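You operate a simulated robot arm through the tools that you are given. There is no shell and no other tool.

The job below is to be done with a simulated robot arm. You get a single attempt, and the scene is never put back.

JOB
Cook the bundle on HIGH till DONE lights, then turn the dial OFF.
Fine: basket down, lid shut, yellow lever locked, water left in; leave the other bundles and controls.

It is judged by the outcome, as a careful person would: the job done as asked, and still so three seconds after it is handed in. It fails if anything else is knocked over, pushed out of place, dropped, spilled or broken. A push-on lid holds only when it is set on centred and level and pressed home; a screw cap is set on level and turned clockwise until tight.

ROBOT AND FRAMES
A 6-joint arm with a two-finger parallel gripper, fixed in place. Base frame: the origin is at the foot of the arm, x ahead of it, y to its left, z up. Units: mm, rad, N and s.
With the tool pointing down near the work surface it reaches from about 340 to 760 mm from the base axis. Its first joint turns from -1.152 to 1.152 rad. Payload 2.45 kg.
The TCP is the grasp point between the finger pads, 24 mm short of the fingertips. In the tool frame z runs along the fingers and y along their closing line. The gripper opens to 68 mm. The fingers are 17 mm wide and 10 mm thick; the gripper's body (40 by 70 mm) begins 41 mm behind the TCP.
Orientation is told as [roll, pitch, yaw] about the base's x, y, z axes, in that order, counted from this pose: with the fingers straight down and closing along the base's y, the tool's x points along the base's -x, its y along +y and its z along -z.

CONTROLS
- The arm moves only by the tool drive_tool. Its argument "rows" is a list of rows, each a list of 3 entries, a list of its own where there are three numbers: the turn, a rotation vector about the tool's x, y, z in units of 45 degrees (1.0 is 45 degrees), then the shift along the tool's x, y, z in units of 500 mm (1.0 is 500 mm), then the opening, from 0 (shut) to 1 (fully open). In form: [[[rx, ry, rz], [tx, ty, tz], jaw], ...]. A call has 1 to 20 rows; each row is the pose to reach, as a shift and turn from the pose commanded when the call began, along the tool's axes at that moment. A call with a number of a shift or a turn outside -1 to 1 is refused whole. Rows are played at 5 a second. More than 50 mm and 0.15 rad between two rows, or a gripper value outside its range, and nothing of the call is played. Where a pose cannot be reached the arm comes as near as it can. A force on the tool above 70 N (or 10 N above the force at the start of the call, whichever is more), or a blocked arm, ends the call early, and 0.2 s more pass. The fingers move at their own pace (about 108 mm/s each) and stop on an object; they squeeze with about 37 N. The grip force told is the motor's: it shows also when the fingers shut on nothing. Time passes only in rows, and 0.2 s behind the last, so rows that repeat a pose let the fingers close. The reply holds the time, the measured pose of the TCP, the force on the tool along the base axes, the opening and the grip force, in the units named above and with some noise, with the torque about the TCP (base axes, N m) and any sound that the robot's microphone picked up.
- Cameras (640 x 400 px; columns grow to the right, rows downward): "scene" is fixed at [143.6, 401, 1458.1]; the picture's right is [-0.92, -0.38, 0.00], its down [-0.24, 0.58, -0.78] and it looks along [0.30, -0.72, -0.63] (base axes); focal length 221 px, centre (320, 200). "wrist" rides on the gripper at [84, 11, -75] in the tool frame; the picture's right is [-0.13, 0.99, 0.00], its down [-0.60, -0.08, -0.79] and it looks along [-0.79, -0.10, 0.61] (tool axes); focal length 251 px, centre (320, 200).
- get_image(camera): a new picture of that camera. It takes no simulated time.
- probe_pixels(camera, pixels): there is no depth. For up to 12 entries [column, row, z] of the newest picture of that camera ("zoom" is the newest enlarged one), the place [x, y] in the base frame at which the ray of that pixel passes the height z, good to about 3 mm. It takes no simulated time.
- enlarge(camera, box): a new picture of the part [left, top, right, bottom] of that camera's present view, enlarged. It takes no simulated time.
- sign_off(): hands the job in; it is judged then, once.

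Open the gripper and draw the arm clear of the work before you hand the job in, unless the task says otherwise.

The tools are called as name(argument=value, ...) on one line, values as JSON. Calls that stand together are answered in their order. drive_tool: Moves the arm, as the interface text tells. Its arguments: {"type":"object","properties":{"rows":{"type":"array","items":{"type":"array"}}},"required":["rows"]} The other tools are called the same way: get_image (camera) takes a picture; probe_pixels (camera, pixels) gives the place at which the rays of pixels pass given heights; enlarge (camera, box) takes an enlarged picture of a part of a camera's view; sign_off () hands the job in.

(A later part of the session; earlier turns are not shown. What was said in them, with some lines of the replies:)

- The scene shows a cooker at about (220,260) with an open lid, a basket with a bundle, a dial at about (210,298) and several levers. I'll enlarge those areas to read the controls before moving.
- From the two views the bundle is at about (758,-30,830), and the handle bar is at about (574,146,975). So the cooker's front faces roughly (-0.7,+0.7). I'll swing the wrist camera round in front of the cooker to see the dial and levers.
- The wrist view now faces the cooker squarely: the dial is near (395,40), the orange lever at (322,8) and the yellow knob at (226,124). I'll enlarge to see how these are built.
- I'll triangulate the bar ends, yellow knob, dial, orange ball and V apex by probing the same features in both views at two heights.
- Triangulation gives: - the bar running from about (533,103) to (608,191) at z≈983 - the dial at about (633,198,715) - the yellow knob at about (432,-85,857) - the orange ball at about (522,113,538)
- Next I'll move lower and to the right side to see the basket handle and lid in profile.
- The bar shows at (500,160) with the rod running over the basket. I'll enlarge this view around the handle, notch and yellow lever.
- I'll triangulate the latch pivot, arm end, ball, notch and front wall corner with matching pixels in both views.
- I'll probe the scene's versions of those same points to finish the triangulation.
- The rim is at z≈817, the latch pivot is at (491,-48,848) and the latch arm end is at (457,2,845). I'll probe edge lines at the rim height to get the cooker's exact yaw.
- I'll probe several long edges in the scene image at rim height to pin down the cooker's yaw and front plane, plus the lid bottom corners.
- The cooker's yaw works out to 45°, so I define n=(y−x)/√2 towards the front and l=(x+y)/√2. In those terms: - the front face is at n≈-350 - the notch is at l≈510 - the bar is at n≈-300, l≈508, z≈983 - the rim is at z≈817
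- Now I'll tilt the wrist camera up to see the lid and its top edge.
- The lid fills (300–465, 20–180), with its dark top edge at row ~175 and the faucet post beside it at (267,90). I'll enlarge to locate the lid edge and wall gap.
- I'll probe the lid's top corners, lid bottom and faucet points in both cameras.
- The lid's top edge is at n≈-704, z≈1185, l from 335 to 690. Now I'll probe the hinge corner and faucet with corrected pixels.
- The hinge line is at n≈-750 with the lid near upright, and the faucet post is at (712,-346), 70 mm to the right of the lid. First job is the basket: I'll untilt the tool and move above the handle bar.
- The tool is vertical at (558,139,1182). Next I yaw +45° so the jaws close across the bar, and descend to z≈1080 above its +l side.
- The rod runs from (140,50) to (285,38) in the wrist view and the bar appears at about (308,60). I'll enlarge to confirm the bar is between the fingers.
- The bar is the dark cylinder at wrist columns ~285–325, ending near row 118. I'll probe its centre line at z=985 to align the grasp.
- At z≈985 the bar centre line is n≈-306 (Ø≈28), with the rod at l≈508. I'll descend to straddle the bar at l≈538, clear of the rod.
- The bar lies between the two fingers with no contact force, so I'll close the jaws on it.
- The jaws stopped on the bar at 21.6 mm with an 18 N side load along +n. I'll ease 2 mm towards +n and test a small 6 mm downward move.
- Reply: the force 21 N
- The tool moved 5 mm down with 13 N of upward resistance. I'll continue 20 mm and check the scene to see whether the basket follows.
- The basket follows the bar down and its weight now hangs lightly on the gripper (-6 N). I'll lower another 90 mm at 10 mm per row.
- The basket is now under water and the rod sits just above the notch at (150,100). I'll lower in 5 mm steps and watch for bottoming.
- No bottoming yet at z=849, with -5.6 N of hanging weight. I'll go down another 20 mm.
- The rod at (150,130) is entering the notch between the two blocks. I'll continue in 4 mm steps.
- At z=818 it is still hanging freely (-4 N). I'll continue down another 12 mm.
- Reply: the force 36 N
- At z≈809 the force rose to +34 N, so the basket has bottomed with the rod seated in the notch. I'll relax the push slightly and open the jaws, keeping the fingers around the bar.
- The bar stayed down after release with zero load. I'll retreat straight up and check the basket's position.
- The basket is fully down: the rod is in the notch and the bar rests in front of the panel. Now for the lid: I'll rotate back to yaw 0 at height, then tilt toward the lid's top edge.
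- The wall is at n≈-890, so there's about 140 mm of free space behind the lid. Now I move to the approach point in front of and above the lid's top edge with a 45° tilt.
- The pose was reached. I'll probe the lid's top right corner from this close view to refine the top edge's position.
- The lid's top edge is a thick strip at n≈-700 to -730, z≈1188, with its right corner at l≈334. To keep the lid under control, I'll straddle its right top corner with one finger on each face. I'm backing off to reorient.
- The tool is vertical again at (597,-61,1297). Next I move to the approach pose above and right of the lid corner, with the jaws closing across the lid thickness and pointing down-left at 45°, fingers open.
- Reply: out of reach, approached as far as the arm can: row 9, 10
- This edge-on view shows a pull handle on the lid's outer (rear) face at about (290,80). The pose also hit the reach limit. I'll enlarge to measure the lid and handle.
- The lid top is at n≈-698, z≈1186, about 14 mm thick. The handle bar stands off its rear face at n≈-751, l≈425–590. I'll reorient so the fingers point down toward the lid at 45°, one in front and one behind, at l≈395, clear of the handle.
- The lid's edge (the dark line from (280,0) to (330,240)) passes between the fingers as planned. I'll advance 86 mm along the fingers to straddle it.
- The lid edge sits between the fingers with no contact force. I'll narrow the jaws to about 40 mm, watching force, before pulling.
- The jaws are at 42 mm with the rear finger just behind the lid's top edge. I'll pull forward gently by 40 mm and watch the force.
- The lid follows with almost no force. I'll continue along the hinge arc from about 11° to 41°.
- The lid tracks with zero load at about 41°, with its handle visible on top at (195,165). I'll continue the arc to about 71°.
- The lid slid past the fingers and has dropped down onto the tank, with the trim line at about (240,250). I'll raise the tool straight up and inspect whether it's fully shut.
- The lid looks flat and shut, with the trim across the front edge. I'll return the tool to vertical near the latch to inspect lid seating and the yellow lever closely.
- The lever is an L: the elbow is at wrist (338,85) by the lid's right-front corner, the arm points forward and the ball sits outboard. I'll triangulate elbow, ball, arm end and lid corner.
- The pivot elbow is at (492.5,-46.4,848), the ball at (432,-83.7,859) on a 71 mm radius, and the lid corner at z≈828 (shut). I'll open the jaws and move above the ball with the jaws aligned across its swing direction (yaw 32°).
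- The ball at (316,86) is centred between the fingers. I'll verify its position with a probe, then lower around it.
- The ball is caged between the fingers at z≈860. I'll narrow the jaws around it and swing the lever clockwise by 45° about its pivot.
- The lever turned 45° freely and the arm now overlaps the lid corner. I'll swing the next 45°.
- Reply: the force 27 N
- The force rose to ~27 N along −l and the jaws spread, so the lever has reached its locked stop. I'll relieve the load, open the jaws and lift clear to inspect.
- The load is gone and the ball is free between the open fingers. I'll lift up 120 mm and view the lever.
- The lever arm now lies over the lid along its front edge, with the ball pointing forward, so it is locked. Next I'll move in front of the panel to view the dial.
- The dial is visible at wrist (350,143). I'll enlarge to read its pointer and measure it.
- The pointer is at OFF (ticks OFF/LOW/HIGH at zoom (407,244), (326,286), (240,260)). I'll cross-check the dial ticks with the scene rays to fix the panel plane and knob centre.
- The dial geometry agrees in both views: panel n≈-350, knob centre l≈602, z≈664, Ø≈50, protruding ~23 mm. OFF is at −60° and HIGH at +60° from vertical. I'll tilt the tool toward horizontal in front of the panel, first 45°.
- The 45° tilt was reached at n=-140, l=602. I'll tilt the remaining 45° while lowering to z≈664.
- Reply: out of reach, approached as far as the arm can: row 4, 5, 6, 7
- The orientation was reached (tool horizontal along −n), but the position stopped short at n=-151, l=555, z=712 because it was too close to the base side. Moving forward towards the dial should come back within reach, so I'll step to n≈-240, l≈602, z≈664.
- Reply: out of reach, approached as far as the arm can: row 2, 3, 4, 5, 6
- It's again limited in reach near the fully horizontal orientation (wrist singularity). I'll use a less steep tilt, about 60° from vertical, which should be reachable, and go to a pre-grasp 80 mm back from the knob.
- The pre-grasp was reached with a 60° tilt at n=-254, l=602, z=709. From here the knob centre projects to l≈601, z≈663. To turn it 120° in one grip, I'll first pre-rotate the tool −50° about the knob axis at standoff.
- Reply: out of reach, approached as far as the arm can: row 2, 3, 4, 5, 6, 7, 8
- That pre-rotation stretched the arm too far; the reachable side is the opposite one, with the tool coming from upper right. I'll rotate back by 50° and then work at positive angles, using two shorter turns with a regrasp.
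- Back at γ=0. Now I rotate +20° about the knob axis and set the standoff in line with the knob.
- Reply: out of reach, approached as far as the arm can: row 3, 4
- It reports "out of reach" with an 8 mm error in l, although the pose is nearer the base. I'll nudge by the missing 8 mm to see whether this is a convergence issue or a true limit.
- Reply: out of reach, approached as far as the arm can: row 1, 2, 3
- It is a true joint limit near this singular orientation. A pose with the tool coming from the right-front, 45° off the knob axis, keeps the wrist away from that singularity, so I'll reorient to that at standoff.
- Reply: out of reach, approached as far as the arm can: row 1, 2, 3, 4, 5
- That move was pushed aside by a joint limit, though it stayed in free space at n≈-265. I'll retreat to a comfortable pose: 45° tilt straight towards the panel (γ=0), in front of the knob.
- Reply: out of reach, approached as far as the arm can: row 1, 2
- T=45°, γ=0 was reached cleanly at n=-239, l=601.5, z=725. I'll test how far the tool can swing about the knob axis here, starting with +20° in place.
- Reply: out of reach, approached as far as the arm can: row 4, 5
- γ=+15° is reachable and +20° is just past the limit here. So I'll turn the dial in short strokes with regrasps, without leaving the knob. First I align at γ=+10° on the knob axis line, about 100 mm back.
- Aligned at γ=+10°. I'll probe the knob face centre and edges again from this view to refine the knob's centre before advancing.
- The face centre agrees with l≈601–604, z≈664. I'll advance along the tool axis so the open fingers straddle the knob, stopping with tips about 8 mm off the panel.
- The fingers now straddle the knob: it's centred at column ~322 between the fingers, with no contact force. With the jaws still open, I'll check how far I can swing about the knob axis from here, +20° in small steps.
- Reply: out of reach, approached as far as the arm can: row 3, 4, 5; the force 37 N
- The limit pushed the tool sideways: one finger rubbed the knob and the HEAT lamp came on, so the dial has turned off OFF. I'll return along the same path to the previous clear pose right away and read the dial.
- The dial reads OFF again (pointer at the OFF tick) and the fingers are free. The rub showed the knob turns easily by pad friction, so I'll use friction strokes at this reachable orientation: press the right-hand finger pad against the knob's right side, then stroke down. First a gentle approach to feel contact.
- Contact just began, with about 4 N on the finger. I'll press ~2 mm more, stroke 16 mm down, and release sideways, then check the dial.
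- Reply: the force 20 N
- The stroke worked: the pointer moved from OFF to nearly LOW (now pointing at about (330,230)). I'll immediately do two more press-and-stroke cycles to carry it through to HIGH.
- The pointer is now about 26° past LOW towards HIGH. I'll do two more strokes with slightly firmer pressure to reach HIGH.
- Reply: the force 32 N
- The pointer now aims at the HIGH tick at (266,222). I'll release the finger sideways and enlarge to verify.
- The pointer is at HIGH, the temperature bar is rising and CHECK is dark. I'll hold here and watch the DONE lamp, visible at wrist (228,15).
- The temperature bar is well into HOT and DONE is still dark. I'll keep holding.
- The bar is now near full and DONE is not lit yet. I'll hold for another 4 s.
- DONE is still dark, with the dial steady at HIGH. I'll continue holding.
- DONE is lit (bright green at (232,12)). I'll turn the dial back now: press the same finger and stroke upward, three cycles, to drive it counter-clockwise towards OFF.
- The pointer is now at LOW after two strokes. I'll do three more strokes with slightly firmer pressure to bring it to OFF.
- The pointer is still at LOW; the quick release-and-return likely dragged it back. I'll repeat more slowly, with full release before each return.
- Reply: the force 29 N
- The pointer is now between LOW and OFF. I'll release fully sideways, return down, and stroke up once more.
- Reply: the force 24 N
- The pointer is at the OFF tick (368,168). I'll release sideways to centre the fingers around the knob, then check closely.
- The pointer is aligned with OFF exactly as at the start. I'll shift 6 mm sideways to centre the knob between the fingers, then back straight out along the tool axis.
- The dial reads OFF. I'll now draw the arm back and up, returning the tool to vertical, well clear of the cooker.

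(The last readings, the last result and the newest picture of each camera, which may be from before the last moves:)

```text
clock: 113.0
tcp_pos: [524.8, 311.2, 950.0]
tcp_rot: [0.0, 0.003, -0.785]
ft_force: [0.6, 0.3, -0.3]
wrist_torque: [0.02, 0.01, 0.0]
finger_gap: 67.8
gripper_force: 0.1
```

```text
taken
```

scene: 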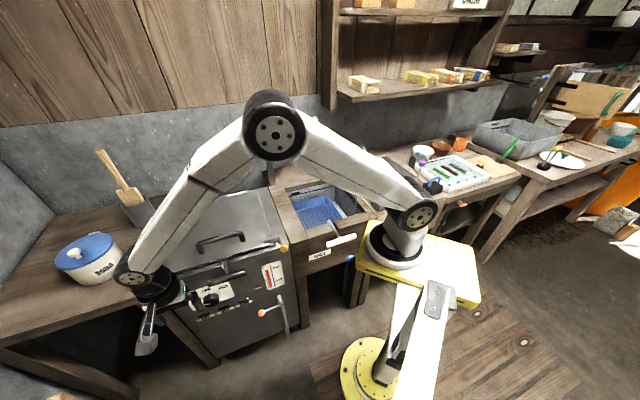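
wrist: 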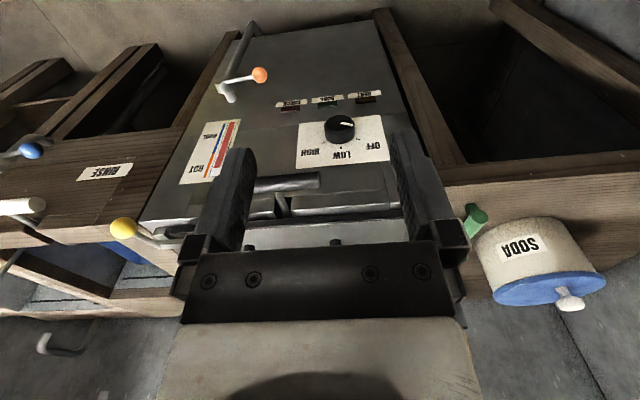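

The arm is clear and the tool vertical. I'll enlarge the panel to confirm the dial is OFF, the lamps' state, and the lever, lid and bar.

enlarge(camera="wrist", box=[200, 60, 440, 210])

enlarge(camera="scene", box=[180, 190, 340, 340])

enlarge(camera="wrist", box=[80, 180, 320, 260])

```text
2.67 times, centred on (320, 135) of wrist
```

zoom: 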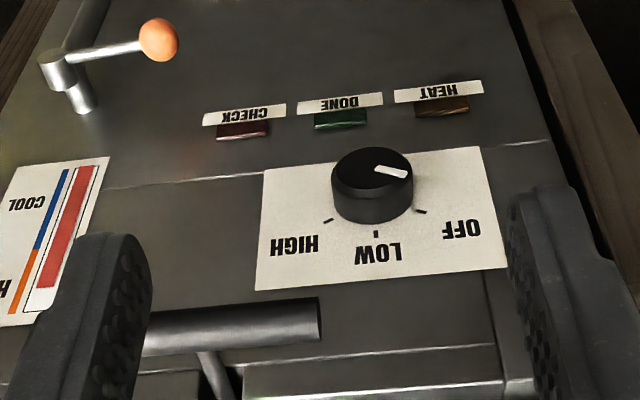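

```text
2.67 times, centred on (260, 265) of scene
```

zoom: 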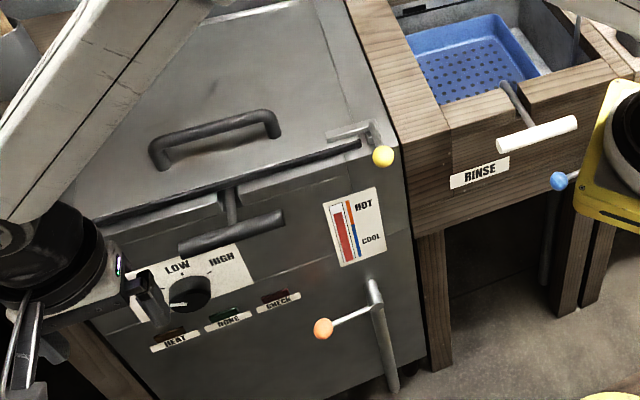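

```text
2.67 times, centred on (200, 220) of wrist
```

zoom: 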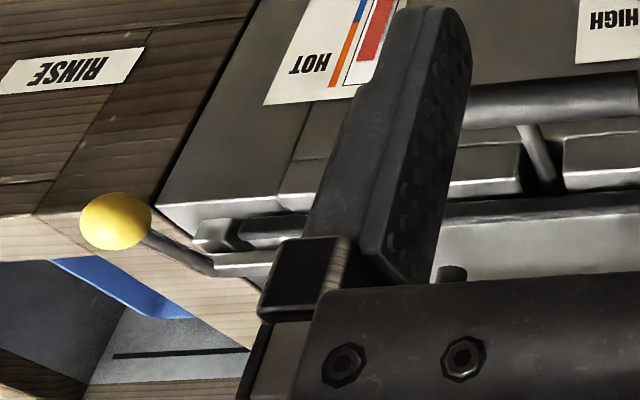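

The dial is at OFF, HEAT/DONE/CHECK are dark, the lid is shut, the yellow lever is locked over it, the basket bar is down and the drain lever is untouched. I'll raise the arm further clear and take a final look.

drive_tool(rows=[[[0, 0, 0], [0.01, -0.02, -0.06], 1], [[0, 0, 0], [0.02, -0.04, -0.13], 1], [[0, 0, 0], [0.03, -0.06, -0.2], 1], [[0, 0, 0], [0.04, -0.08, -0.27], 1], [[0, 0, 0], [0.05, -0.1, -0.34], 1], [[0, 0, 0], [0.06, -0.12, -0.4], 1], [[0, 0, 0], [0.06, -0.12, -0.4], 1], [[0, 0, 0], [0.06, -0.12, -0.4], 1]])

get_image(camera="scene")

enlarge(camera="scene", box=[140, 190, 320, 340])

```text
clock: 114.8
tcp_pos: [461.0, 292.2, 1149.3]
tcp_rot: [-0.001, 0.001, -0.785]
ft_force: [-0.1, -0.6, -0.1]
wrist_torque: [-0.02, 0.04, 0.02]
finger_gap: 67.7
gripper_force: 0.0
```

```text
taken
```

scene: 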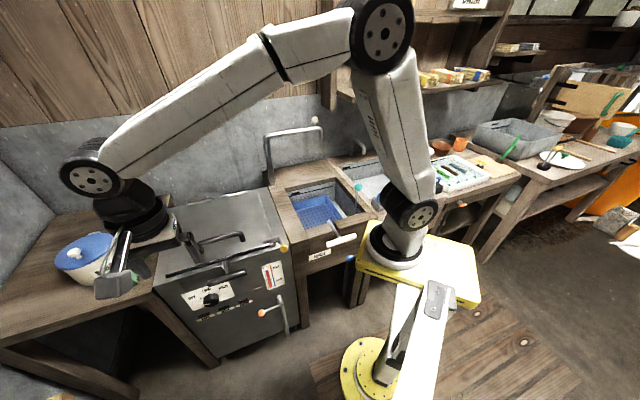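

```text
2.67 times, centred on (230, 265) of scene
```

zoom: 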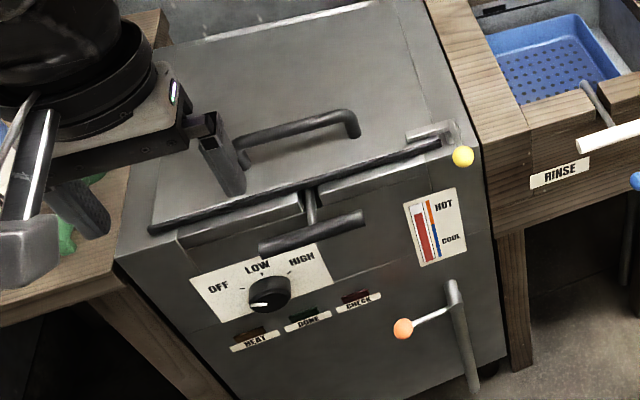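

The final view confirms it: dial at OFF, all lamps dark, lid shut, yellow lever locked, basket down, drain lever untouched, and the gripper open and clear. I'll hand the job in.

sign_off()

```text
The job is handed in.
```

The bundle was cooked on HIGH until DONE lit, and the dial is back at OFF. I've handed the job in.

**Final state:**
- The basket is down.
- The lid is shut and the yellow lever is locked over it.
- The water is still in, and I didn't touch the drain lever.
- The HEAT, DONE and CHECK lamps are all dark.
- The gripper is open and the arm is clear of the cooker.

**Less tidy than planned:**
- **Early turn of the dial:** the arm hit a joint limit near the dial and a finger rubbed the knob. HEAT came on for about a second. The pointer read OFF again once I backed away, before I started cooking.
- **Slow turning:** the arm couldn't reach a pose to grip and twist the knob, so I turned it by friction in short strokes. It spent a few seconds around LOW on the way up to HIGH, and roughly 7 seconds on the way back to OFF after DONE lit.
- **Lid:** it slipped past the fingers during the last part of closing and dropped shut. I saw no damage, and it sits flat.
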